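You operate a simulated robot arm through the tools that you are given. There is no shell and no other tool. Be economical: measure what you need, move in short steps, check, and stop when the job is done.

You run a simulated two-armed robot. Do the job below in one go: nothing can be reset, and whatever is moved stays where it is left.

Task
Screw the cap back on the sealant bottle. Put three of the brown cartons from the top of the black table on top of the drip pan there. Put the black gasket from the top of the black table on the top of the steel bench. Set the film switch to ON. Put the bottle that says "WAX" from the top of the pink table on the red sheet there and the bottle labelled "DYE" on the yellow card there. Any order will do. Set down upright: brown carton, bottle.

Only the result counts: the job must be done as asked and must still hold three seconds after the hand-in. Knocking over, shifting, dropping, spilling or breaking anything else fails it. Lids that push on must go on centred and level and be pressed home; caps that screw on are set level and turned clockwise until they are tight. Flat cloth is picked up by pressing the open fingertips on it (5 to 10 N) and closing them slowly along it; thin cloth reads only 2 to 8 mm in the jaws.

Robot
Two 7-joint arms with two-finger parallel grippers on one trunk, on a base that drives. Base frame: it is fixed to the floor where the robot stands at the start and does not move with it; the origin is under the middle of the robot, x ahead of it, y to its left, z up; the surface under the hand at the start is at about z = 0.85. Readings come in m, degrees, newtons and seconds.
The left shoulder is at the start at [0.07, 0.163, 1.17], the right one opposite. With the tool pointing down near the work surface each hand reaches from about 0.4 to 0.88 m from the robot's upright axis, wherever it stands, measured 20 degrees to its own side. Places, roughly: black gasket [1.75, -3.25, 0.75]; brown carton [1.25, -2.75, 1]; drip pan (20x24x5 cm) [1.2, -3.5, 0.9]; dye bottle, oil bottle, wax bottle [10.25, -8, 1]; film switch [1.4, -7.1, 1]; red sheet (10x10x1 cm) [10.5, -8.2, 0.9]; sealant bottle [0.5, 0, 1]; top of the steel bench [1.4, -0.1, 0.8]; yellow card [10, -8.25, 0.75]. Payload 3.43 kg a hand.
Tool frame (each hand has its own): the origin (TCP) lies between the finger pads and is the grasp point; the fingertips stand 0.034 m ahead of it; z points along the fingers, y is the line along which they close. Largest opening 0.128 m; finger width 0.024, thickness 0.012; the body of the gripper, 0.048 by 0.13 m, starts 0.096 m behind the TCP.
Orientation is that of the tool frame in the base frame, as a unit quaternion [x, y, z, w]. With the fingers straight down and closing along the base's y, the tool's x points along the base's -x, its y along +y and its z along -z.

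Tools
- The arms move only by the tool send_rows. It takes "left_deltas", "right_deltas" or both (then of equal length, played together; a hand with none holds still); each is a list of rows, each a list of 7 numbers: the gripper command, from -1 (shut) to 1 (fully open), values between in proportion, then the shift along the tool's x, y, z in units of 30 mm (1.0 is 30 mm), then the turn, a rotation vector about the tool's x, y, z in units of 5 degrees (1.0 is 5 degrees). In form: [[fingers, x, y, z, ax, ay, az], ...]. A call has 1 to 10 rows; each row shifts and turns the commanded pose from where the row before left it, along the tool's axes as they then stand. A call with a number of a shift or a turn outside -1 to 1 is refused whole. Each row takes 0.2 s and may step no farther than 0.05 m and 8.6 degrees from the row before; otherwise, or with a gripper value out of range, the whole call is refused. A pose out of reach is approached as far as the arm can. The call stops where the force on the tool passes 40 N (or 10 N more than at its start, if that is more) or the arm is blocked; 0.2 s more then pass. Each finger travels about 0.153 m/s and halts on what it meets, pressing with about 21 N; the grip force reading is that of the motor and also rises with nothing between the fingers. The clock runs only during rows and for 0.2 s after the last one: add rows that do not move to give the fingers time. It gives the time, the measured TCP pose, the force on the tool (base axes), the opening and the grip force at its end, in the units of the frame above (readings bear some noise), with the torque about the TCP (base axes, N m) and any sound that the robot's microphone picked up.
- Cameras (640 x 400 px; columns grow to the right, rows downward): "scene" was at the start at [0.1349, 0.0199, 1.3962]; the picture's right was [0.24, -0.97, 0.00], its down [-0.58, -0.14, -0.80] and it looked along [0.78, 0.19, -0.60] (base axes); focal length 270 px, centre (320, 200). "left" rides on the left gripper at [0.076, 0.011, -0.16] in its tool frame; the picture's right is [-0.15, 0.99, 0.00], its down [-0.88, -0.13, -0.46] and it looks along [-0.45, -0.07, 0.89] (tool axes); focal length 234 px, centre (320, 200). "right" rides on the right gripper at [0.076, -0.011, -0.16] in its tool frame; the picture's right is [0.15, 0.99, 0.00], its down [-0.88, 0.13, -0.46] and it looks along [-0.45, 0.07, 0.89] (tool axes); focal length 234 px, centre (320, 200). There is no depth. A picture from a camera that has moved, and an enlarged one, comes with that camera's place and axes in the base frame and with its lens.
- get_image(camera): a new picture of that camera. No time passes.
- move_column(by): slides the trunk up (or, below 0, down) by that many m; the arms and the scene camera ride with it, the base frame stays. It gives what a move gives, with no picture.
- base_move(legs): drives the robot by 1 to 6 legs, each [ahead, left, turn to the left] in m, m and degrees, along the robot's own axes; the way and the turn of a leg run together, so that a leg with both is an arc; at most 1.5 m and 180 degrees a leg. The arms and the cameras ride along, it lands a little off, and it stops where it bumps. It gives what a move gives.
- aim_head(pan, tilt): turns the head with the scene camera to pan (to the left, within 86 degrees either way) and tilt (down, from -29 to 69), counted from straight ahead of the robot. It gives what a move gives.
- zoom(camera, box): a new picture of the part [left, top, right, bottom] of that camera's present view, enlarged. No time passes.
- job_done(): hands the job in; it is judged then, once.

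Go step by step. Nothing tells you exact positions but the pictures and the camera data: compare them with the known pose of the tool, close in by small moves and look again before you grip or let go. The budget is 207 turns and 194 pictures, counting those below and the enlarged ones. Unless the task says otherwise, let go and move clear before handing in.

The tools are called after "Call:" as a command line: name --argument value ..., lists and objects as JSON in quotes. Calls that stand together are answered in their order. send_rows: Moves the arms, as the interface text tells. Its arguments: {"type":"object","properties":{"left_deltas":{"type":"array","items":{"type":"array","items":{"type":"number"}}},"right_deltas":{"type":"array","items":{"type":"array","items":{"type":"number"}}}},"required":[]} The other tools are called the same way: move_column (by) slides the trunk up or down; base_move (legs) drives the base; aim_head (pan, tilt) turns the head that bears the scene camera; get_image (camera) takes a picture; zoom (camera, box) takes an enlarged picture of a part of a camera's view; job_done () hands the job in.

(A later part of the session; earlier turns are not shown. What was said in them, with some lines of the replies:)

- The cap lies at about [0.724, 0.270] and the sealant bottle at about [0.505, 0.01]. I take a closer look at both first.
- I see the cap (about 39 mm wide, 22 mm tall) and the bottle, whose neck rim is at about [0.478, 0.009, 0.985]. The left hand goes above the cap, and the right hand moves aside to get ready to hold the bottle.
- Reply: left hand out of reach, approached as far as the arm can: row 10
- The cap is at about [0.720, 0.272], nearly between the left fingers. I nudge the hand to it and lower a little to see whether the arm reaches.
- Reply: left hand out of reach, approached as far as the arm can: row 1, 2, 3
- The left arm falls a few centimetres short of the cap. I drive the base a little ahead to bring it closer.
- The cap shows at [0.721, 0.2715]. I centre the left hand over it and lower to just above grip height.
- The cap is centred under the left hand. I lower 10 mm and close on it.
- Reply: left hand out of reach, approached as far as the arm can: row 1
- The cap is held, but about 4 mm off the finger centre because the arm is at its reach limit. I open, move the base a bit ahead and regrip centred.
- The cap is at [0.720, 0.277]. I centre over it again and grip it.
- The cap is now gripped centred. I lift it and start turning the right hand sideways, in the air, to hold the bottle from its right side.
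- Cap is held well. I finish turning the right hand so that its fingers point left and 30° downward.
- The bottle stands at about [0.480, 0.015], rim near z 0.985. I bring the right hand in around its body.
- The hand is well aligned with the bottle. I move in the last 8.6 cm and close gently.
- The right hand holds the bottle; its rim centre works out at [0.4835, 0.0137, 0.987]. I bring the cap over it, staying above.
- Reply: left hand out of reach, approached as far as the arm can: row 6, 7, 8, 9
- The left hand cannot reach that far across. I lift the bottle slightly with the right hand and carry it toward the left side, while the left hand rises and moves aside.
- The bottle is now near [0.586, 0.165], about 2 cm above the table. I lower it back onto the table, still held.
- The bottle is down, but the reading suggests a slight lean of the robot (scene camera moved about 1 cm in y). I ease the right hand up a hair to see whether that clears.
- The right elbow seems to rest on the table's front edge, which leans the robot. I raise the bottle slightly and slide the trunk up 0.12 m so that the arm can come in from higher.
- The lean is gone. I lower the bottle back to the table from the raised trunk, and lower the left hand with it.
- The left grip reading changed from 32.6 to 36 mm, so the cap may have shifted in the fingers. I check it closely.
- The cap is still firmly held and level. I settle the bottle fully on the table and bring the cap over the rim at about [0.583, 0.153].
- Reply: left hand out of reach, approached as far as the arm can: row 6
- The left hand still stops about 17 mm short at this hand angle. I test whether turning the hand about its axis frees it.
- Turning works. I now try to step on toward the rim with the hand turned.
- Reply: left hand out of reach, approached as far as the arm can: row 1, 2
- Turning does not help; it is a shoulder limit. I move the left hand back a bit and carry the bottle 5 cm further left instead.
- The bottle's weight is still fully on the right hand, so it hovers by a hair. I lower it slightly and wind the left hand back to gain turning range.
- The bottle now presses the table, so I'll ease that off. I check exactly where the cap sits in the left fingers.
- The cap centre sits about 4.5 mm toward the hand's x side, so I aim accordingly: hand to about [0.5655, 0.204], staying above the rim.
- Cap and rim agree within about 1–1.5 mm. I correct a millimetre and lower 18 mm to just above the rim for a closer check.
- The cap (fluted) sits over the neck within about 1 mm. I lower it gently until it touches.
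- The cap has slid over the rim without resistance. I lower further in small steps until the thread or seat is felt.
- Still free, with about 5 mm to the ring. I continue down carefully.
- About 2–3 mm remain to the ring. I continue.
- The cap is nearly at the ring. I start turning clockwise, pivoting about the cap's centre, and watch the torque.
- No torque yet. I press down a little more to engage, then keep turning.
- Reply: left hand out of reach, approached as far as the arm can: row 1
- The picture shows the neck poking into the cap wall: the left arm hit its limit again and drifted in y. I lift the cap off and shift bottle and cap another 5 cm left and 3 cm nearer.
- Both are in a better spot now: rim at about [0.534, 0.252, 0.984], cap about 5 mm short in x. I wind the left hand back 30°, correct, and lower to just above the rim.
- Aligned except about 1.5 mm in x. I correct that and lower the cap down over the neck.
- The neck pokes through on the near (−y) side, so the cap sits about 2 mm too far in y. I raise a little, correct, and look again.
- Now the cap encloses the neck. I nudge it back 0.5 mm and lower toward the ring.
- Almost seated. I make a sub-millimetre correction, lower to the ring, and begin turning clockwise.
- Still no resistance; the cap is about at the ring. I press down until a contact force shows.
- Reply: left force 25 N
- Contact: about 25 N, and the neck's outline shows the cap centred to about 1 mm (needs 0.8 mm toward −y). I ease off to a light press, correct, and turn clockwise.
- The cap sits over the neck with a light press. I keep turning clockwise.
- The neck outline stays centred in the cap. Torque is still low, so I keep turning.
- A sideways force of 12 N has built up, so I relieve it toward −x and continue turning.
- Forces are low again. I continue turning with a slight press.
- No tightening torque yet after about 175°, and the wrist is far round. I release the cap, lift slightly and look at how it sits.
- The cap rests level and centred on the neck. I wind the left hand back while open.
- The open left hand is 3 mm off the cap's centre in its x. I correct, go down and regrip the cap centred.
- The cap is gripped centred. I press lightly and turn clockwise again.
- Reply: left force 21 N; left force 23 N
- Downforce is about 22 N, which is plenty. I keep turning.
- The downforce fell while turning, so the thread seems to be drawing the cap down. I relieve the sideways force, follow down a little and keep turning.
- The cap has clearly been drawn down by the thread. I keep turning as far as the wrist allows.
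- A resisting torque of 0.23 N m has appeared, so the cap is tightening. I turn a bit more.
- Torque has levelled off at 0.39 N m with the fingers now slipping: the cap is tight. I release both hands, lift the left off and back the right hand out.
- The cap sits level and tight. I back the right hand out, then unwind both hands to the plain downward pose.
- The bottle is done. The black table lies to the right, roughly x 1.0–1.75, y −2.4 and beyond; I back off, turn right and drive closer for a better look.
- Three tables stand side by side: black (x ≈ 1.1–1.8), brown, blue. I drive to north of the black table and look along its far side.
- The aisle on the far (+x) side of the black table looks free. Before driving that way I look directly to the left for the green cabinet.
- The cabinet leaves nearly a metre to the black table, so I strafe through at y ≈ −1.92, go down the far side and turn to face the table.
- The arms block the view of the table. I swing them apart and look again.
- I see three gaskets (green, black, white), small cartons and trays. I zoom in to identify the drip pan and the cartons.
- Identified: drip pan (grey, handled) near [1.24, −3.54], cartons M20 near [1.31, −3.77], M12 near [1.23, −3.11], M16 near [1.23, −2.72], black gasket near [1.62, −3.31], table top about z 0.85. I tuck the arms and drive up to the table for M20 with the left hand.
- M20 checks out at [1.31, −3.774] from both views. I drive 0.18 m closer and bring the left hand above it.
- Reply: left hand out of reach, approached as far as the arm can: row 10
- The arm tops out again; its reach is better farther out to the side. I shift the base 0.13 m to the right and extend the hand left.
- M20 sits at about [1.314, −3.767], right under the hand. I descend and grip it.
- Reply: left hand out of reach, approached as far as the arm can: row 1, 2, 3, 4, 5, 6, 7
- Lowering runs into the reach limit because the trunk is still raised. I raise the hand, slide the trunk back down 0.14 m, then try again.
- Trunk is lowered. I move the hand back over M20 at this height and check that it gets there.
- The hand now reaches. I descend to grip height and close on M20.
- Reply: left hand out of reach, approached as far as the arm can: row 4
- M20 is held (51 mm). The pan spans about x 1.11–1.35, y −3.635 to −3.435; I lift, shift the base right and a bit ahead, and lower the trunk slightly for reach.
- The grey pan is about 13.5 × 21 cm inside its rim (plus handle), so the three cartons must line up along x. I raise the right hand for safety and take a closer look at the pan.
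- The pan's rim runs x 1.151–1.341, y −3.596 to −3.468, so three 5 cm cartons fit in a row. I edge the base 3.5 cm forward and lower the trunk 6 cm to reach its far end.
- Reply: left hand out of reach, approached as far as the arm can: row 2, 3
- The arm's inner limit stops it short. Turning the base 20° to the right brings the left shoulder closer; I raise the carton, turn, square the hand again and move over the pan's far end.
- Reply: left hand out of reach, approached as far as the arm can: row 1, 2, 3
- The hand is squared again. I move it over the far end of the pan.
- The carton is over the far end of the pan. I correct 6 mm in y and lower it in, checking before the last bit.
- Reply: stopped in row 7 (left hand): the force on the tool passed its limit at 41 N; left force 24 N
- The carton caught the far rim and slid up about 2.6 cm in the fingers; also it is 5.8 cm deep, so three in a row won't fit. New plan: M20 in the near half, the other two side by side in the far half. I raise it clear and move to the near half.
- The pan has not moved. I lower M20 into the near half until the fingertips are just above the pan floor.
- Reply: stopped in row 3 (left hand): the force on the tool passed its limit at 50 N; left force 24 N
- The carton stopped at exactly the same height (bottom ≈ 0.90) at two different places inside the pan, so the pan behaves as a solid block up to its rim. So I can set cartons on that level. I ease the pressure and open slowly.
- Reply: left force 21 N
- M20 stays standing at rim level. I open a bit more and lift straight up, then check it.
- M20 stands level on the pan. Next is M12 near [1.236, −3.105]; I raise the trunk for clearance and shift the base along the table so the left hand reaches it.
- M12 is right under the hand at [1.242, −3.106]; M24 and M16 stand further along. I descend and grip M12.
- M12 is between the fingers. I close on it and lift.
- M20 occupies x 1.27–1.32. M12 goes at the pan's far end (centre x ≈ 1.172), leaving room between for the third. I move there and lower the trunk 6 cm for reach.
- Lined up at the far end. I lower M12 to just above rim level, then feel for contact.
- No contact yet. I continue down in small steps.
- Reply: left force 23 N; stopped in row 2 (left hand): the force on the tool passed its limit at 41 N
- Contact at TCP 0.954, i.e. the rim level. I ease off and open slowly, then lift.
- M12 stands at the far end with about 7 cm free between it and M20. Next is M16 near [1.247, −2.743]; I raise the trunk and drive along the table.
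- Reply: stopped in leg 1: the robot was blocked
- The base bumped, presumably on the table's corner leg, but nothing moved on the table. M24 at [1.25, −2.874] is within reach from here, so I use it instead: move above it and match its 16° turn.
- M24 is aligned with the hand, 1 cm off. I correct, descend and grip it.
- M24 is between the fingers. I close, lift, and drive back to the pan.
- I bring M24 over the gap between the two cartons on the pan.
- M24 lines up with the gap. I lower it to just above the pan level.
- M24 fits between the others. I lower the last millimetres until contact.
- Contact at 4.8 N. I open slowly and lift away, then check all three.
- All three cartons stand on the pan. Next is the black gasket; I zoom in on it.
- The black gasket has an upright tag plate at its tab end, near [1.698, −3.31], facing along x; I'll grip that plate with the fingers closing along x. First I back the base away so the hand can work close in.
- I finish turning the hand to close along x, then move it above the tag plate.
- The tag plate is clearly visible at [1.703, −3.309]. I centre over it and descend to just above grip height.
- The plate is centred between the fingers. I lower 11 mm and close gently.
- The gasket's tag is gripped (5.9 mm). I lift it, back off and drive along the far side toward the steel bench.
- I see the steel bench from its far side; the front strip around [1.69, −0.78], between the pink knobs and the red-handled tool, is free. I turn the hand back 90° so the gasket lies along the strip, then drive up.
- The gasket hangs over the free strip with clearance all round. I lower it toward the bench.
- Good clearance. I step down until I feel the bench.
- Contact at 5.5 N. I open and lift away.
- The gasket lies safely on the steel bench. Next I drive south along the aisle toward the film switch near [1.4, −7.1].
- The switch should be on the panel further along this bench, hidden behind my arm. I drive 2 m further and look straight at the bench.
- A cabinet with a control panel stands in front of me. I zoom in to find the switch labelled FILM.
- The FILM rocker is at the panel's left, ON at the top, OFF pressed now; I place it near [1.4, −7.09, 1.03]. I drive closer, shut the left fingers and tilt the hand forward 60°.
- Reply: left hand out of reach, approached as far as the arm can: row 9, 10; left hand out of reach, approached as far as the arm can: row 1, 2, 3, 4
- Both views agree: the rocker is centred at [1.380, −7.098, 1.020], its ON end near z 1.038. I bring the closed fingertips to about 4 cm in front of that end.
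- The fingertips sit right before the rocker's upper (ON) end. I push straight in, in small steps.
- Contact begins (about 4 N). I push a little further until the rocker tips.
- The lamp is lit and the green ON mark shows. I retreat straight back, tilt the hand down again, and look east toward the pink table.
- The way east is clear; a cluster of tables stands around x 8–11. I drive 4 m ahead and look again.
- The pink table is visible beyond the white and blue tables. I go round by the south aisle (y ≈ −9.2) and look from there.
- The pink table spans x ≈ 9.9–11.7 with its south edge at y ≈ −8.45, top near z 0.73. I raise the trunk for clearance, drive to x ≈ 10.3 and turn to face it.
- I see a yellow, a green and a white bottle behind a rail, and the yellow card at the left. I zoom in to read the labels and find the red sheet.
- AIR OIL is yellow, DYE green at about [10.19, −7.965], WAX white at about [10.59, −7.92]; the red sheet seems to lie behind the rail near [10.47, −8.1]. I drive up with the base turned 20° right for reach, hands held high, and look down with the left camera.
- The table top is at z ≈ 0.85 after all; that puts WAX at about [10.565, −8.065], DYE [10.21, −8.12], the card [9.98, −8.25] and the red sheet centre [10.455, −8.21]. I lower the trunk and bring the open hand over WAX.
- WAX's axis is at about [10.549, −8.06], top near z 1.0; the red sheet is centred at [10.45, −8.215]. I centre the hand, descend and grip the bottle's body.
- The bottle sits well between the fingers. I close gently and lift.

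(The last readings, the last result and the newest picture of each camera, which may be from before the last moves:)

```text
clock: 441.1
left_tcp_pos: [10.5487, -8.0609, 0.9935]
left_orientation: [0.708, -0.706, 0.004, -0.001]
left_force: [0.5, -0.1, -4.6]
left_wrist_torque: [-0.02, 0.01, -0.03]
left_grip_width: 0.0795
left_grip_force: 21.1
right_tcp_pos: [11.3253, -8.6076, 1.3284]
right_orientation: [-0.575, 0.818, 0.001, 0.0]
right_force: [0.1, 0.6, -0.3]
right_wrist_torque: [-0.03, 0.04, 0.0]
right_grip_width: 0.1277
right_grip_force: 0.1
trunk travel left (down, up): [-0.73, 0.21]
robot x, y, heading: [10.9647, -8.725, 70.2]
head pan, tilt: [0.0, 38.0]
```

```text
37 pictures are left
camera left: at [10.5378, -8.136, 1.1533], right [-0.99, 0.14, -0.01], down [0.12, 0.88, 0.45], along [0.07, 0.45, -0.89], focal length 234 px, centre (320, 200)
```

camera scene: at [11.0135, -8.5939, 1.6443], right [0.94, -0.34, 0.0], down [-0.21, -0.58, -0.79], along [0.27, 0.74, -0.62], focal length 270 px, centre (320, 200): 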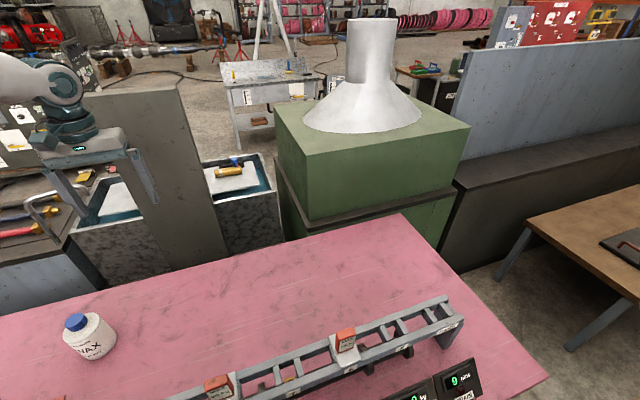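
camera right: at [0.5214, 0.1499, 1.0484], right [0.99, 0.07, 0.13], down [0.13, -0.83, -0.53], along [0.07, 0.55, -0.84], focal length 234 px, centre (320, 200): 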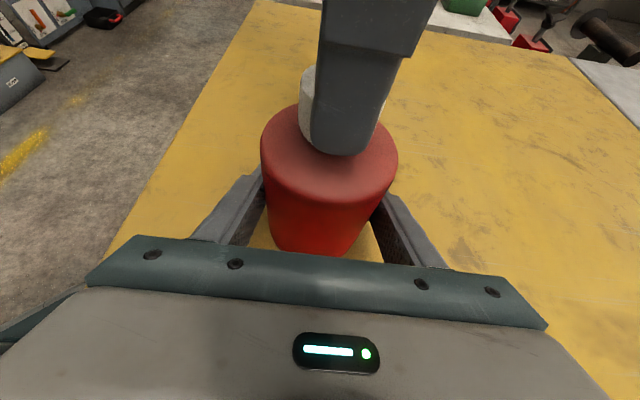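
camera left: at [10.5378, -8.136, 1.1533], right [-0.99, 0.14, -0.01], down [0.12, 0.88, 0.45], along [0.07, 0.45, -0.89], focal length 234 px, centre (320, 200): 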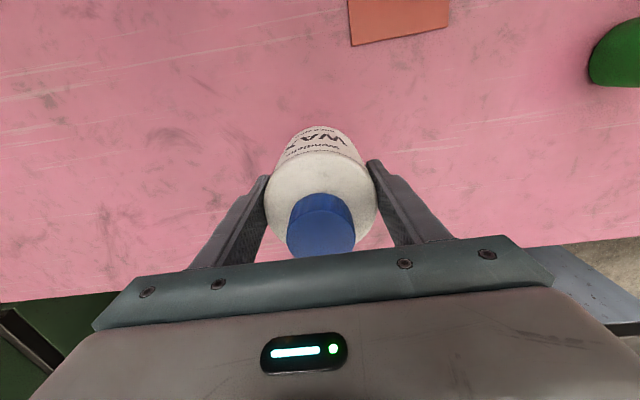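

WAX is held (80 mm). I carry it over the red sheet, first sideways, then toward the rail.

Call:
send_rows --left_deltas '[[-0.05, 0, 0.83, 0, 0, 0, 0], [-0.05, 0, 0.83, 0, 0, 0, 0], [-0.05, 0, 0.83, 0, 0, 0, 0], [-0.05, 0, 0.8, 0, 0, 0, 0], [-0.05, 0.9, 0, 0, 0, 0, 0], [-0.05, 0.9, 0, 0, 0, 0, 0], [-0.05, 0.9, 0, 0, 0, 0, 0], [-0.05, 0.9, 0, 0, 0, 0, 0], [-0.05, 0.7, 0, 0, 0, 0, 0], [-0.05, 0, 0, 0, 0, 0, 0]]'

Call:
get_image --camera "left"

Call:
aim_head --pan 55 --tilt 50

Call:
get_image --camera "scene"

```text
clock: 443.3
left_tcp_pos: [10.4479, -8.1887, 0.9952]
left_orientation: [0.708, -0.706, 0.004, 0.001]
left_force: [-0.4, 0.2, -5.3]
left_wrist_torque: [-0.03, -0.03, -0.04]
left_grip_width: 0.0794
left_grip_force: 21.4
right_tcp_pos: [11.324, -8.6058, 1.3312]
right_orientation: [-0.574, 0.819, 0.0, 0.001]
right_force: [0.7, 1.0, 0.2]
right_wrist_torque: [-0.02, 0.0, 0.01]
right_grip_width: 0.1279
right_grip_force: 0.0
trunk travel left (down, up): [-0.73, 0.21]
robot x, y, heading: [10.967, -8.7207, 69.8]
head pan, tilt: [0.0, 38.0]
```

```text
36 pictures are left
camera left: at [10.4378, -8.2645, 1.1553], right [-0.99, 0.14, -0.01], down [0.12, 0.88, 0.45], along [0.07, 0.45, -0.89], focal length 234 px, centre (320, 200)
```

left: 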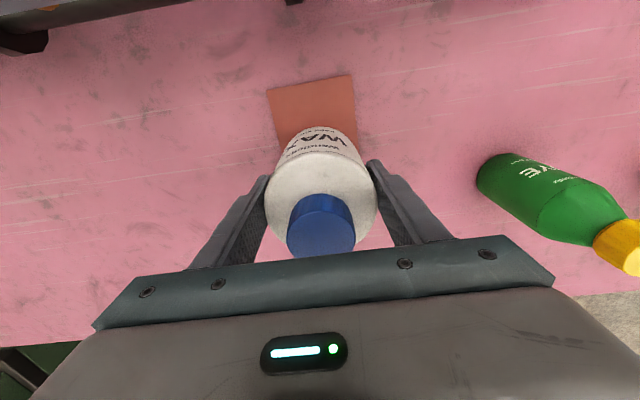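

```text
clock: 444.6
left_tcp_pos: [10.4482, -8.1886, 0.9955]
left_orientation: [0.708, -0.706, 0.003, -0.001]
left_force: [0.6, -0.1, -5.6]
left_wrist_torque: [-0.04, 0.0, 0.0]
left_grip_width: 0.0796
left_grip_force: 21.1
right_tcp_pos: [11.3241, -8.6075, 1.3304]
right_orientation: [-0.574, 0.819, 0.0, 0.001]
right_force: [-0.3, 0.4, -0.3]
right_wrist_torque: [-0.01, 0.01, -0.01]
right_grip_width: 0.1281
right_grip_force: 0.1
trunk travel left (down, up): [-0.73, 0.21]
robot x, y, heading: [10.9692, -8.7215, 69.9]
head pan, tilt: [55.0, 50.0]
```

```text
35 pictures are left
camera scene: at [10.9396, -8.6117, 1.4571], right [0.82, 0.57, 0.0], down [0.44, -0.63, -0.64], along [-0.37, 0.53, -0.77], focal length 270 px, centre (320, 200)
```

scene: 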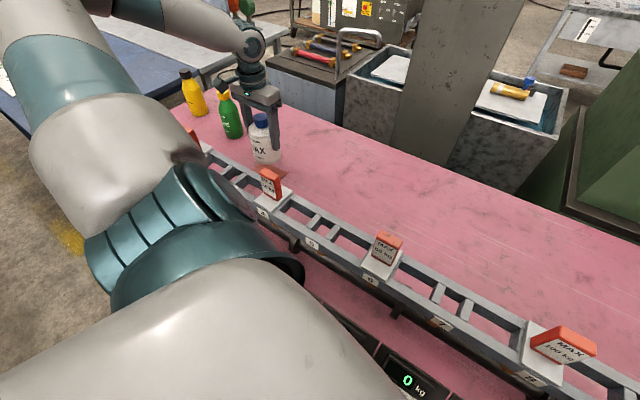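

The sheet's edges confirm its centre at [10.4525, −8.215]. I shift 2 cm further and lower to just above the sheet.

Call:
send_rows --left_deltas '[[-0.05, 0.65, -0.12, 0, 0, 0, 0], [-0.05, 0, 0, 0.5, 0, 0, 0], [-0.05, 0, 0, 0.5, 0, 0, 0], [-0.05, 0, 0, 0.45, 0, 0, 0], [-0.05, 0, 0, 0, 0, 0, 0]]'

Call:
send_rows --left_deltas '[[-0.05, 0, 0, 0.08, 0, 0, 0], [-0.05, 0, 0, 0, 0, 0, 0]]'

Call:
zoom --camera "scene" --box '[200, 70, 340, 210]'

```text
clock: 445.8
left_tcp_pos: [10.4552, -8.2084, 0.9521]
left_orientation: [0.709, -0.706, 0.003, 0.0]
left_force: [0.8, -0.8, -4.0]
left_wrist_torque: [0.0, -0.01, -0.01]
left_grip_width: 0.0797
left_grip_force: 21.0
right_tcp_pos: [11.3245, -8.6065, 1.3311]
right_orientation: [-0.575, 0.818, 0.0, 0.001]
right_force: [-0.1, -0.4, 0.7]
right_wrist_torque: [0.02, -0.03, 0.0]
right_grip_width: 0.1279
right_grip_force: 0.1
trunk travel left (down, up): [-0.73, 0.21]
robot x, y, heading: [10.972, -8.7213, 69.9]
head pan, tilt: [55.0, 50.0]
```

```text
clock: 446.4
left_tcp_pos: [10.4558, -8.2084, 0.948]
left_orientation: [0.708, -0.706, 0.003, 0.0]
left_force: [-0.6, 0.6, -3.8]
left_wrist_torque: [0.0, 0.01, 0.01]
left_grip_width: 0.0796
left_grip_force: 21.3
right_tcp_pos: [11.3257, -8.6066, 1.3301]
right_orientation: [-0.575, 0.818, 0.0, 0.001]
right_force: [0.0, -0.3, -0.1]
right_wrist_torque: [-0.02, 0.01, 0.0]
right_grip_width: 0.128
right_grip_force: 0.0
trunk travel left (down, up): [-0.73, 0.21]
robot x, y, heading: [10.9671, -8.7222, 70.0]
head pan, tilt: [55.0, 50.0]
```

```text
2.86 times, centred on (270, 140) of scene
camera zoom: at [10.9397, -8.6118, 1.4571], right [0.82, 0.57, 0.0], down [0.44, -0.63, -0.64], along [-0.37, 0.53, -0.77], focal length 770 px, centre (463, 371)
```

zoom: 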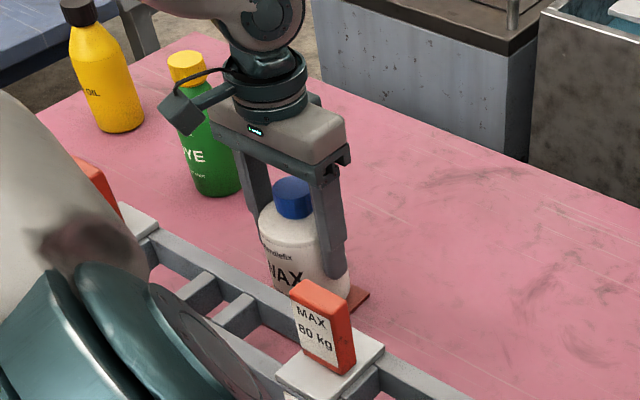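

WAX is just above the red sheet. I lower in small steps until contact.

Call:
send_rows --left_deltas '[[-0.05, 0, 0, 0.07, 0, 0, 0], [-0.05, 0, 0, 0, 0, 0, 0]]'

Call:
send_rows --left_deltas '[[-0.05, 0, 0, 0.06, 0, 0, 0], [-0.05, 0, 0, 0, 0, 0, 0]]'

```text
clock: 447.0
left_tcp_pos: [10.4547, -8.2086, 0.9474]
left_orientation: [0.708, -0.706, 0.002, 0.0]
left_force: [0.2, -0.6, -4.1]
left_wrist_torque: [0.0, -0.03, -0.03]
left_grip_width: 0.0798
left_grip_force: 21.0
right_tcp_pos: [11.3245, -8.6073, 1.3287]
right_orientation: [-0.574, 0.819, 0.001, 0.0]
right_force: [0.5, 0.2, 0.8]
right_wrist_torque: [-0.03, 0.02, 0.0]
right_grip_width: 0.128
right_grip_force: 0.0
trunk travel left (down, up): [-0.73, 0.21]
robot x, y, heading: [10.9654, -8.7226, 69.9]
head pan, tilt: [55.0, 50.0]
```

```text
clock: 447.6
left_tcp_pos: [10.4549, -8.2091, 0.9449]
left_orientation: [0.708, -0.706, 0.003, -0.001]
left_force: [-0.4, -0.1, -4.2]
left_wrist_torque: [-0.04, 0.01, 0.0]
left_grip_width: 0.0795
left_grip_force: 20.5
right_tcp_pos: [11.325, -8.6064, 1.3299]
right_orientation: [-0.574, 0.819, 0.001, 0.0]
right_force: [0.8, -0.2, 0.4]
right_wrist_torque: [-0.01, 0.02, 0.01]
right_grip_width: 0.1281
right_grip_force: 0.1
trunk travel left (down, up): [-0.73, 0.21]
robot x, y, heading: [10.9624, -8.7214, 70.0]
head pan, tilt: [55.0, 50.0]
```

Call:
send_rows --left_deltas '[[-0.05, 0, 0, 0.07, 0, 0, 0], [-0.05, 0, 0, 0, 0, 0, 0]]'

Call:
send_rows --left_deltas '[[-0.05, 0, 0, 0.06, 0, 0, 0], [-0.05, 0, 0, 0, 0, 0, 0]]'

Call:
send_rows --left_deltas '[[-0.05, 0, 0, 0.06, 0, 0, 0], [-0.05, 0, 0, 0, 0, 0, 0]]'

```text
clock: 448.2
left_tcp_pos: [10.4556, -8.2096, 0.9431]
left_orientation: [0.708, -0.706, 0.003, 0.0]
left_force: [-0.4, 0.2, -5.2]
left_wrist_torque: [-0.01, 0.01, -0.01]
left_grip_width: 0.0795
left_grip_force: 20.8
right_tcp_pos: [11.325, -8.6067, 1.33]
right_orientation: [-0.574, 0.819, 0.001, 0.001]
right_force: [-0.3, -1.0, 0.4]
right_wrist_torque: [0.02, -0.01, 0.01]
right_grip_width: 0.1282
right_grip_force: 0.1
trunk travel left (down, up): [-0.73, 0.21]
robot x, y, heading: [10.9677, -8.719, 69.9]
head pan, tilt: [55.0, 50.0]
```

```text
clock: 448.8
left_tcp_pos: [10.4563, -8.2109, 0.9408]
left_orientation: [0.708, -0.706, 0.003, -0.001]
left_force: [-0.2, 0.2, -4.2]
left_wrist_torque: [0.04, -0.03, 0.02]
left_grip_width: 0.0795
left_grip_force: 20.6
right_tcp_pos: [11.3243, -8.6073, 1.3304]
right_orientation: [-0.574, 0.819, -0.001, 0.001]
right_force: [0.8, 0.6, -0.6]
right_wrist_torque: [0.02, 0.01, 0.01]
right_grip_width: 0.1281
right_grip_force: 0.1
trunk travel left (down, up): [-0.73, 0.21]
robot x, y, heading: [10.969, -8.7217, 70.2]
head pan, tilt: [55.0, 50.0]
```

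```text
clock: 449.4
left_tcp_pos: [10.4549, -8.2098, 0.9403]
left_orientation: [0.708, -0.706, 0.002, -0.001]
left_force: [-1.1, -0.5, 5.7]
left_wrist_torque: [-0.14, 0.35, -0.01]
left_grip_width: 0.0794
left_grip_force: 20.8
right_tcp_pos: [11.326, -8.6074, 1.3299]
right_orientation: [-0.574, 0.819, 0.001, 0.0]
right_force: [-0.7, -0.1, -0.8]
right_wrist_torque: [0.0, -0.05, 0.0]
right_grip_width: 0.1279
right_grip_force: 0.0
trunk travel left (down, up): [-0.73, 0.21]
robot x, y, heading: [10.9689, -8.7193, 70.2]
head pan, tilt: [55.0, 50.0]
```

Contact at 5.7 N. I open slowly and lift straight up clear of the bottle.

Call:
send_rows --left_deltas '[[0.26, 0, 0, 0, 0, 0, 0], [0.32, 0, 0, 0, 0, 0, 0], [0.45, 0, 0, 0, 0, 0, 0], [0.8, 0, 0, 0, 0, 0, 0], [1, 0, 0, 0, 0, 0, 0], [1, 0, 0, -0.6, 0, 0, 0], [1, 0, 0, -0.9, 0, 0, 0], [1, 0, 0, -0.9, 0, 0, 0], [1, 0, 0, -0.9, 0, 0, 0], [1, 0, 0, -0.9, 0, 0, 0]]'

Call:
send_rows --left_deltas '[[1, 0, 0, -0.9, 0, 0, 0], [1, 0, 0, -0.9, 0, 0, 0], [1, 0, 0, 0, 0, 0, 0]]'

Call:
zoom --camera "scene" --box '[160, 60, 340, 220]'

```text
clock: 451.6
left_tcp_pos: [10.4562, -8.2072, 1.0671]
left_orientation: [0.708, -0.706, 0.003, -0.001]
left_force: [-0.4, -0.5, -0.2]
left_wrist_torque: [0.04, -0.03, 0.0]
left_grip_width: 0.1281
left_grip_force: 0.0
right_tcp_pos: [11.3264, -8.6082, 1.3301]
right_orientation: [-0.574, 0.819, 0.002, 0.001]
right_force: [0.4, -0.9, -0.3]
right_wrist_torque: [0.0, 0.03, -0.02]
right_grip_width: 0.1279
right_grip_force: 0.1
trunk travel left (down, up): [-0.73, 0.21]
robot x, y, heading: [10.9684, -8.7248, 70.2]
head pan, tilt: [55.0, 50.0]
```

```text
clock: 452.4
left_tcp_pos: [10.4549, -8.2059, 1.1188]
left_orientation: [0.708, -0.706, 0.003, 0.0]
left_force: [-0.3, -0.8, -0.3]
left_wrist_torque: [-0.02, 0.01, -0.03]
left_grip_width: 0.128
left_grip_force: 0.1
right_tcp_pos: [11.3251, -8.6073, 1.3301]
right_orientation: [-0.575, 0.818, 0.001, 0.001]
right_force: [0.6, -0.2, 0.0]
right_wrist_torque: [-0.03, -0.02, -0.01]
right_grip_width: 0.1279
right_grip_force: 0.1
trunk travel left (down, up): [-0.73, 0.21]
robot x, y, heading: [10.9641, -8.7229, 69.9]
head pan, tilt: [55.0, 50.0]
```

```text
2.50 times, centred on (250, 140) of scene
camera zoom: at [10.9397, -8.6116, 1.4571], right [0.82, 0.57, 0.0], down [0.44, -0.63, -0.64], along [-0.37, 0.53, -0.77], focal length 674 px, centre (495, 350)
```

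zoom: 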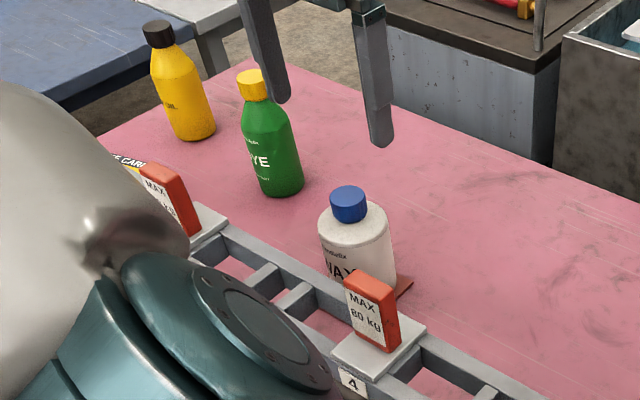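

WAX stands on the red sheet. I raise a little and shift the base left to reach DYE.

Call:
move_column --by 0.06

Call:
base_move --legs '[[-0.12, 0.329, 0]]'

Call:
send_rows --left_deltas '[[1, -0.9, -0.8, 0, 0, 0, 0], [1, -0.9, -0.8, 0, 0, 0, 0], [1, -0.9, -0.8, 0, 0, 0, 0], [1, 0, -0.8, 0, 0, 0, 0], [1, 0, 0, 0, 0, 0, 0]]'

Call:
get_image --camera "left"

```text
clock: 453.4
left_tcp_pos: [10.4547, -8.2053, 1.179]
left_orientation: [0.708, -0.706, 0.003, -0.001]
left_force: [0.4, 0.6, -0.3]
left_wrist_torque: [0.02, 0.02, 0.0]
left_grip_width: 0.1281
left_grip_force: 0.0
right_tcp_pos: [11.3257, -8.6084, 1.3902]
right_orientation: [-0.575, 0.818, 0.0, 0.0]
right_force: [-0.1, 0.1, -0.3]
right_wrist_torque: [-0.01, -0.01, 0.02]
right_grip_width: 0.1279
right_grip_force: 0.2
trunk travel left (down, up): [-0.79, 0.15]
robot x, y, heading: [10.9664, -8.7236, 70.0]
head pan, tilt: [55.0, 50.0]
```

```text
clock: 455.7
left_tcp_pos: [10.1001, -8.2086, 1.179]
left_orientation: [0.71, -0.704, 0.002, 0.0]
left_force: [0.3, -0.4, 0.4]
left_wrist_torque: [-0.01, 0.04, -0.04]
left_grip_width: 0.128
left_grip_force: 0.0
right_tcp_pos: [10.9734, -8.6044, 1.389]
right_orientation: [-0.576, 0.818, 0.001, 0.0]
right_force: [-0.6, 0.8, -1.2]
right_wrist_torque: [0.01, 0.01, 0.02]
right_grip_width: 0.1277
right_grip_force: 0.1
trunk travel left (down, up): [-0.79, 0.15]
robot x, y, heading: [10.61, -8.7225, 70.4]
head pan, tilt: [55.0, 50.0]
```

```text
clock: 456.9
left_tcp_pos: [10.1944, -8.1271, 1.18]
left_orientation: [0.71, -0.704, 0.003, -0.001]
left_force: [-0.4, 1.1, -0.6]
left_wrist_torque: [-0.01, 0.04, -0.01]
left_grip_width: 0.1278
left_grip_force: 0.0
right_tcp_pos: [10.9706, -8.6059, 1.3899]
right_orientation: [-0.576, 0.818, 0.001, 0.001]
right_force: [0.1, -0.3, -0.1]
right_wrist_torque: [0.05, -0.02, 0.0]
right_grip_width: 0.128
right_grip_force: 0.1
trunk travel left (down, up): [-0.79, 0.15]
robot x, y, heading: [10.6119, -8.7216, 70.3]
head pan, tilt: [55.0, 50.0]
```

```text
32 pictures are left
camera left: at [10.1838, -8.203, 1.3393], right [-0.99, 0.14, -0.01], down [0.12, 0.88, 0.45], along [0.07, 0.45, -0.89], focal length 234 px, centre (320, 200)
```

left: 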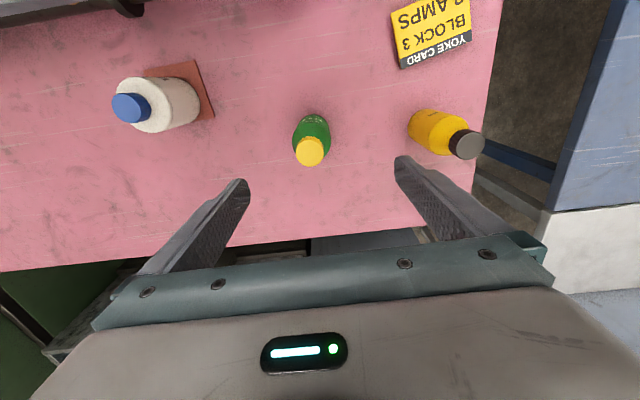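

DYE stands at about [10.21, −8.116]; the yellow card's centre is about [9.987, −8.257]. I centre the hand over DYE and descend.

Call:
send_rows --left_deltas '[[1, -0.37, -0.52, 0, 0, 0, 0], [1, 0, 0, 0.9, 0, 0, 0], [1, 0, 0, 0.9, 0, 0, 0], [1, 0, 0, 0.9, 0, 0, 0], [1, 0, 0, 0.9, 0, 0, 0], [1, 0, 0, 0.9, 0, 0, 0], [1, 0, 0, 0.9, 0, 0, 0], [1, 0, 0, 0.9, 0, 0, 0], [1, 0, 0, 0.9, 0, 0, 0], [1, 0, 0, 0.6, 0, 0, 0]]'

Call:
get_image --camera "left"

```text
clock: 459.1
left_tcp_pos: [10.2108, -8.1166, 0.9431]
left_orientation: [0.71, -0.704, 0.003, 0.0]
left_force: [0.5, -1.0, 0.2]
left_wrist_torque: [-0.01, 0.03, 0.02]
left_grip_width: 0.128
left_grip_force: 0.0
right_tcp_pos: [10.9709, -8.6041, 1.3885]
right_orientation: [-0.578, 0.816, 0.001, 0.0]
right_force: [-0.1, 0.1, -0.3]
right_wrist_torque: [-0.01, 0.03, -0.02]
right_grip_width: 0.1278
right_grip_force: 0.2
trunk travel left (down, up): [-0.79, 0.15]
robot x, y, heading: [10.6156, -8.721, 70.1]
head pan, tilt: [55.0, 50.0]
```

```text
31 pictures are left
camera left: at [10.2, -8.192, 1.1045], right [-0.99, 0.14, -0.01], down [0.12, 0.88, 0.45], along [0.07, 0.45, -0.89], focal length 234 px, centre (320, 200)
```

left: 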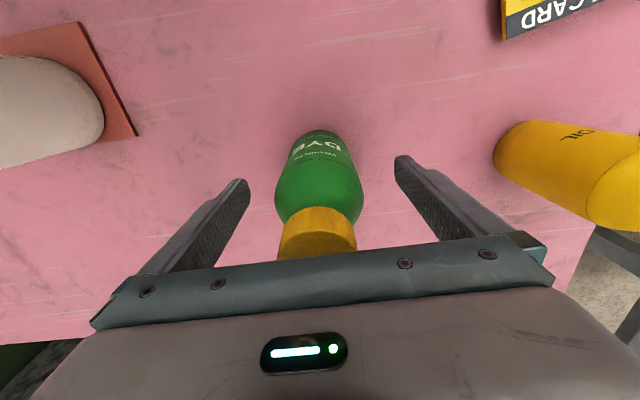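

The bottle is between the fingers with no contact above. I close gently and lift it high.

Call:
send_rows --left_deltas '[[0.5, 0, 0, 0, 0, 0, 0], [0.25, 0, 0, 0, 0, 0, 0], [0.1, 0, 0, 0, 0, 0, 0], [0.0, 0, 0, 0, 0, 0, 0], [-0.1, 0, 0, 0, 0, 0, 0], [-0.2, 0, 0, 0, 0, 0, 0], [-0.2, 0, 0, -0.4, 0, 0, 0], [-0.2, 0, 0, -0.9, 0, 0, 0], [-0.2, 0, 0, -0.9, 0, 0, 0], [-0.2, 0, 0, -0.9, 0, 0, 0]]'

Call:
send_rows --left_deltas '[[-0.2, 0, 0, -0.9, 0, 0, 0], [-0.2, 0, 0, -0.9, 0, 0, 0], [-0.2, 0, 0, -0.9, 0, 0, 0], [-0.2, 0, 0, -0.9, 0, 0, 0], [-0.2, 0, 0, -0.9, 0, 0, 0], [-0.2, 0, 0, 0, 0, 0, 0]]'

Call:
get_image --camera "left"

```text
clock: 461.3
left_tcp_pos: [10.2089, -8.1176, 1.0381]
left_orientation: [0.71, -0.704, 0.002, 0.0]
left_force: [-0.2, 0.1, -2.9]
left_wrist_torque: [0.01, 0.0, 0.03]
left_grip_width: 0.0635
left_grip_force: 21.0
right_tcp_pos: [10.9702, -8.6059, 1.3893]
right_orientation: [-0.576, 0.817, 0.001, 0.0]
right_force: [-0.3, 0.3, -0.2]
right_wrist_torque: [0.03, 0.02, -0.01]
right_grip_width: 0.128
right_grip_force: 0.0
trunk travel left (down, up): [-0.79, 0.15]
robot x, y, heading: [10.6143, -8.7225, 70.7]
head pan, tilt: [55.0, 50.0]
```

```text
clock: 462.7
left_tcp_pos: [10.2082, -8.116, 1.1742]
left_orientation: [0.71, -0.704, 0.003, 0.0]
left_force: [1.1, 0.0, -2.8]
left_wrist_torque: [-0.02, -0.04, 0.01]
left_grip_width: 0.0634
left_grip_force: 21.5
right_tcp_pos: [10.9711, -8.6037, 1.3891]
right_orientation: [-0.576, 0.817, 0.001, 0.001]
right_force: [0.8, 0.4, -0.9]
right_wrist_torque: [-0.02, 0.0, 0.0]
right_grip_width: 0.1281
right_grip_force: 0.0
trunk travel left (down, up): [-0.79, 0.15]
robot x, y, heading: [10.6143, -8.7245, 70.4]
head pan, tilt: [55.0, 50.0]
```

```text
30 pictures are left
camera left: at [10.1983, -8.1915, 1.3332], right [-0.99, 0.14, -0.01], down [0.12, 0.88, 0.45], along [0.07, 0.45, -0.89], focal length 234 px, centre (320, 200)
```

left: 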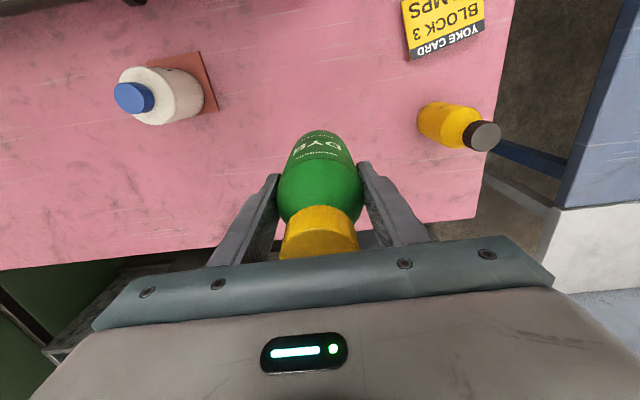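

DYE is held (63 mm), well above everything. I move it back toward the rail line in y, then shift the base left so it comes over the card.

Call:
send_rows --left_deltas '[[-0.2, 0.94, 0, 0, 0, 0, 0], [-0.2, 0.94, 0, 0, 0, 0, 0], [-0.2, 0.94, 0, 0, 0, 0, 0], [-0.2, 0.94, 0, 0, 0, 0, 0], [-0.2, 0.8, 0, 0, 0, 0, 0], [-0.2, 0, 0, 0, 0, 0, 0]]'

Call:
base_move --legs '[[-0.074, 0.207, 0]]'

Call:
get_image --camera "left"

```text
clock: 464.1
left_tcp_pos: [10.2111, -8.2533, 1.1737]
left_orientation: [0.71, -0.704, 0.003, 0.0]
left_force: [0.0, 0.1, -2.4]
left_wrist_torque: [-0.06, 0.0, 0.0]
left_grip_width: 0.0636
left_grip_force: 20.9
right_tcp_pos: [10.9714, -8.6033, 1.3887]
right_orientation: [-0.577, 0.817, 0.001, 0.001]
right_force: [0.2, 0.4, -0.7]
right_wrist_torque: [0.0, 0.01, -0.04]
right_grip_width: 0.1281
right_grip_force: 0.0
trunk travel left (down, up): [-0.79, 0.15]
robot x, y, heading: [10.6125, -8.7221, 70.5]
head pan, tilt: [55.0, 50.0]
```

```text
clock: 465.8
left_tcp_pos: [9.9885, -8.2556, 1.1763]
left_orientation: [0.712, -0.702, 0.003, 0.0]
left_force: [0.3, 0.5, -3.4]
left_wrist_torque: [-0.02, 0.0, -0.01]
left_grip_width: 0.0636
left_grip_force: 21.2
right_tcp_pos: [10.7515, -8.6044, 1.3891]
right_orientation: [-0.579, 0.816, 0.003, 0.0]
right_force: [0.0, -0.3, 0.6]
right_wrist_torque: [0.01, 0.06, 0.01]
right_grip_width: 0.1279
right_grip_force: 0.0
trunk travel left (down, up): [-0.79, 0.15]
robot x, y, heading: [10.3933, -8.7213, 70.6]
head pan, tilt: [55.0, 50.0]
```

```text
29 pictures are left
camera left: at [9.9784, -8.3315, 1.3362], right [-0.99, 0.13, 0.0], down [0.12, 0.88, 0.45], along [0.06, 0.45, -0.89], focal length 234 px, centre (320, 200)
```

left: 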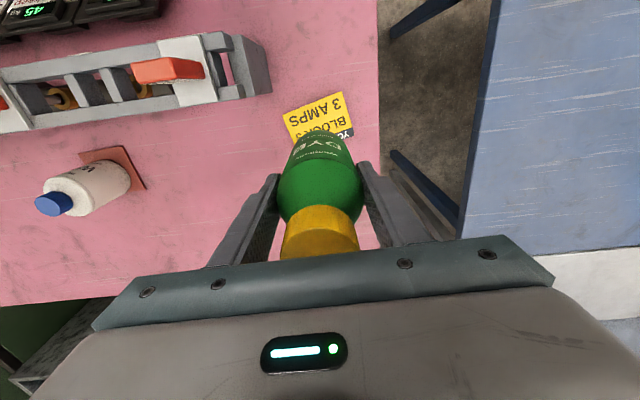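

The card's four corners give its centre as [9.989, −8.253], and the hand is right above it. I lower DYE to just above the card.

Call:
send_rows --left_deltas '[[-0.2, -0.07, 0, 0.9, 0, 0, 0], [-0.2, 0, 0, 0.9, 0, 0, 0], [-0.2, 0, 0, 0.9, 0, 0, 0], [-0.2, 0, 0, 0.9, 0, 0, 0], [-0.2, 0, 0, 0.9, 0, 0, 0], [-0.2, 0, 0, 0.9, 0, 0, 0], [-0.2, 0, 0, 0.9, 0, 0, 0], [-0.2, 0, 0, 0.7, 0, 0, 0], [-0.2, 0, 0, 0.3, 0, 0, 0], [-0.2, 0, 0, 0, 0, 0, 0]]'

Call:
get_image --camera "left"

```text
clock: 468.0
left_tcp_pos: [9.9869, -8.2556, 0.9575]
left_orientation: [0.712, -0.703, 0.002, -0.001]
left_force: [-0.8, 0.9, 18.4]
left_wrist_torque: [0.08, 0.43, 0.07]
left_grip_width: 0.0636
left_grip_force: 20.9
right_tcp_pos: [10.7501, -8.6039, 1.3882]
right_orientation: [-0.579, 0.816, 0.0, 0.001]
right_force: [-0.6, 0.1, 0.9]
right_wrist_torque: [0.0, 0.03, 0.04]
right_grip_width: 0.1282
right_grip_force: 0.0
trunk travel left (down, up): [-0.79, 0.15]
robot x, y, heading: [10.3931, -8.7213, 70.9]
head pan, tilt: [55.0, 50.0]
```

```text
28 pictures are left
camera left: at [9.9778, -8.3313, 1.1173], right [-0.99, 0.13, 0.0], down [0.12, 0.88, 0.45], along [0.06, 0.45, -0.89], focal length 234 px, centre (320, 200)
```

left: 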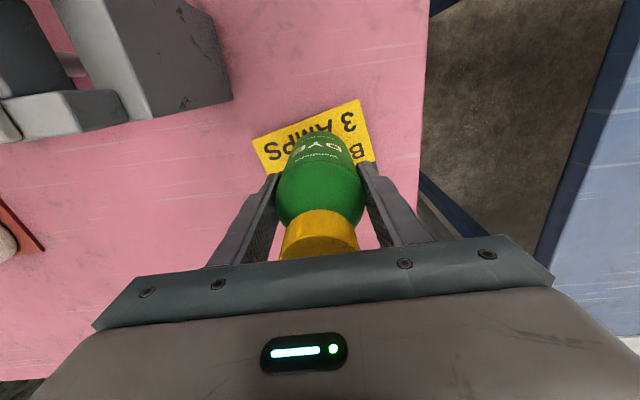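

Contact at 18 N: the bottle is down on the card. I ease off, open slowly and lift straight up.

Call:
send_rows --left_deltas '[[-0.2, 0, 0, -0.05, 0, 0, 0], [0.0, 0, 0, 0, 0, 0, 0], [0.06, 0, 0, 0, 0, 0, 0], [0.15, 0, 0, 0, 0, 0, 0], [0.35, 0, 0, 0, 0, 0, 0], [0.6, 0, 0, 0, 0, 0, 0], [0.6, 0, 0, -0.5, 0, 0, 0], [0.6, 0, 0, -0.9, 0, 0, 0], [0.6, 0, 0, -0.9, 0, 0, 0], [0.6, 0, 0, -0.9, 0, 0, 0]]'

Call:
send_rows --left_deltas '[[0.6, 0, 0, -0.9, 0, 0, 0], [0.6, 0, 0, -0.9, 0, 0, 0], [0.6, 0, 0, -0.9, 0, 0, 0], [0.6, 0, 0, -0.9, 0, 0, 0], [0.6, 0, 0, -0.9, 0, 0, 0], [0.6, 0, 0, 0, 0, 0, 0]]'

Call:
get_image --camera "left"

Call:
aim_head --pan 40 --tilt 45

Call:
get_image --camera "scene"

```text
clock: 470.2
left_tcp_pos: [9.987, -8.2565, 1.0549]
left_orientation: [0.711, -0.703, 0.003, 0.0]
left_force: [0.0, 0.2, 0.8]
left_wrist_torque: [0.03, 0.03, -0.02]
left_grip_width: 0.1021
left_grip_force: 0.0
right_tcp_pos: [10.7492, -8.6035, 1.3886]
right_orientation: [-0.579, 0.815, 0.001, 0.0]
right_force: [-0.1, -0.9, 0.1]
right_wrist_torque: [0.0, 0.01, 0.04]
right_grip_width: 0.1281
right_grip_force: 0.0
trunk travel left (down, up): [-0.79, 0.15]
robot x, y, heading: [10.3913, -8.7219, 70.5]
head pan, tilt: [55.0, 50.0]
```

```text
clock: 471.6
left_tcp_pos: [9.983, -8.2514, 1.1903]
left_orientation: [0.713, -0.702, 0.003, -0.001]
left_force: [0.1, 0.0, -0.6]
left_wrist_torque: [-0.01, 0.0, 0.0]
left_grip_width: 0.1022
left_grip_force: 0.1
right_tcp_pos: [10.7482, -8.6029, 1.3899]
right_orientation: [-0.579, 0.815, 0.002, 0.0]
right_force: [-0.1, 0.8, 0.2]
right_wrist_torque: [-0.01, 0.01, -0.03]
right_grip_width: 0.1279
right_grip_force: 0.2
trunk travel left (down, up): [-0.79, 0.15]
robot x, y, heading: [10.3929, -8.7212, 70.7]
head pan, tilt: [55.0, 50.0]
```

```text
27 pictures are left
camera left: at [9.9735, -8.3281, 1.3494], right [-0.99, 0.13, -0.01], down [0.12, 0.88, 0.45], along [0.07, 0.45, -0.89], focal length 234 px, centre (320, 200)
```

left: 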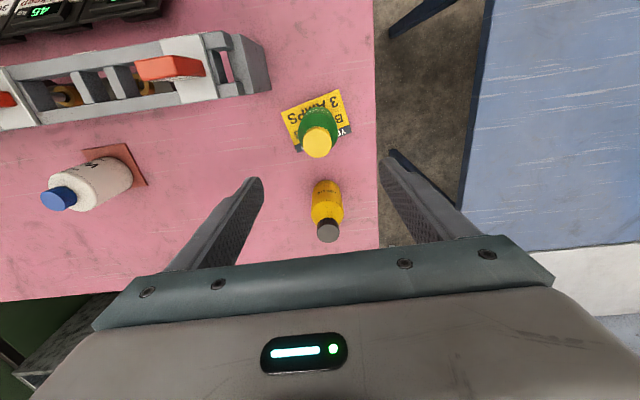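

```text
clock: 472.3
left_tcp_pos: [9.9851, -8.2536, 1.1879]
left_orientation: [0.712, -0.702, 0.003, -0.001]
left_force: [0.1, -0.6, -0.1]
left_wrist_torque: [-0.01, -0.02, -0.01]
left_grip_width: 0.1024
left_grip_force: 0.0
right_tcp_pos: [10.749, -8.6018, 1.3905]
right_orientation: [-0.579, 0.816, 0.002, 0.0]
right_force: [0.7, 0.2, -0.5]
right_wrist_torque: [0.03, -0.01, -0.01]
right_grip_width: 0.1281
right_grip_force: 0.0
trunk travel left (down, up): [-0.79, 0.15]
robot x, y, heading: [10.3922, -8.7182, 70.7]
head pan, tilt: [40.0, 45.0]
```

```text
26 pictures are left
camera scene: at [10.3801, -8.5986, 1.5241], right [0.94, 0.35, 0.0], down [0.25, -0.66, -0.71], along [-0.25, 0.66, -0.71], focal length 270 px, centre (320, 200)
```

scene: 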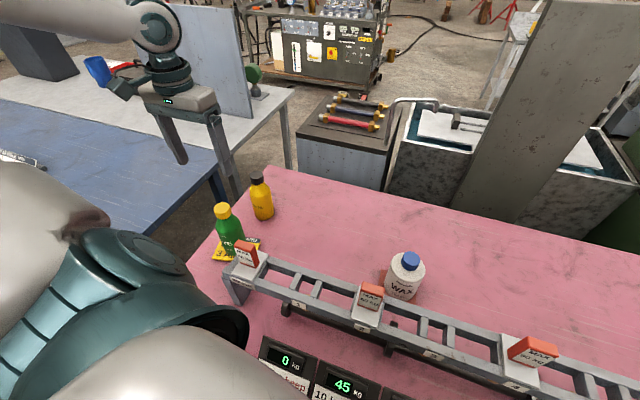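

Both bottles stand upright on their sheets and the oil bottle is untouched. I back the robot clear of the table before handing in.

Call:
base_move --legs '[[-0.4, 0, 0]]'

Call:
get_image --camera "scene"

```text
clock: 474.8
left_tcp_pos: [9.8548, -8.6249, 1.1885]
left_orientation: [0.711, -0.703, 0.003, 0.0]
left_force: [0.4, 0.3, 0.2]
left_wrist_torque: [-0.02, -0.01, 0.0]
left_grip_width: 0.1024
left_grip_force: 0.1
right_tcp_pos: [10.6187, -8.9769, 1.3907]
right_orientation: [-0.577, 0.817, 0.001, 0.0]
right_force: [0.4, -0.1, 0.4]
right_wrist_torque: [0.01, -0.01, 0.03]
right_grip_width: 0.1281
right_grip_force: 0.1
trunk travel left (down, up): [-0.79, 0.15]
robot x, y, heading: [10.2589, -9.0955, 71.0]
head pan, tilt: [40.0, 45.0]
```

```text
25 pictures are left
camera scene: at [10.2494, -8.9708, 1.524], right [0.94, 0.35, 0.0], down [0.25, -0.66, -0.71], along [-0.25, 0.66, -0.71], focal length 270 px, centre (320, 200)
```

scene: 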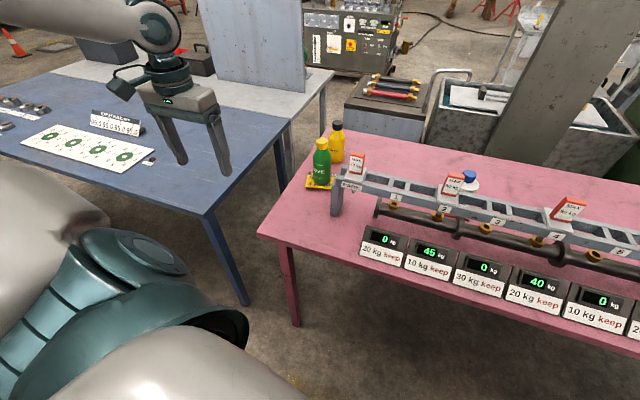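

Every part of the job is in place and both hands are clear, so I hand it in.

Call:
job_done

```text
The job is handed in.
```

I finished every part of the job and handed it in; the result of the judging has not come back.

- **Sealant bottle:** the cap is screwed on level and tight. The fingers slipped on it at about 0.39 N m. To reach it with both hands I moved the bottle a short way along the yellow table; it stands upright.
- **Cartons:** M20, M24 and M12 stand upright on the drip pan. They rest at rim height, because the pan stopped them there like a solid block.
- **Gasket:** the black gasket lies on the front strip of the steel bench.
- **Film switch:** set to ON, with its lamp lit.
- **Bottles:** WAX stands on the red sheet and DYE on the yellow card. The oil bottle was not touched.

One bump happened: the base was blocked while driving along the black table, probably by its corner leg. Nothing on the table appeared to move.
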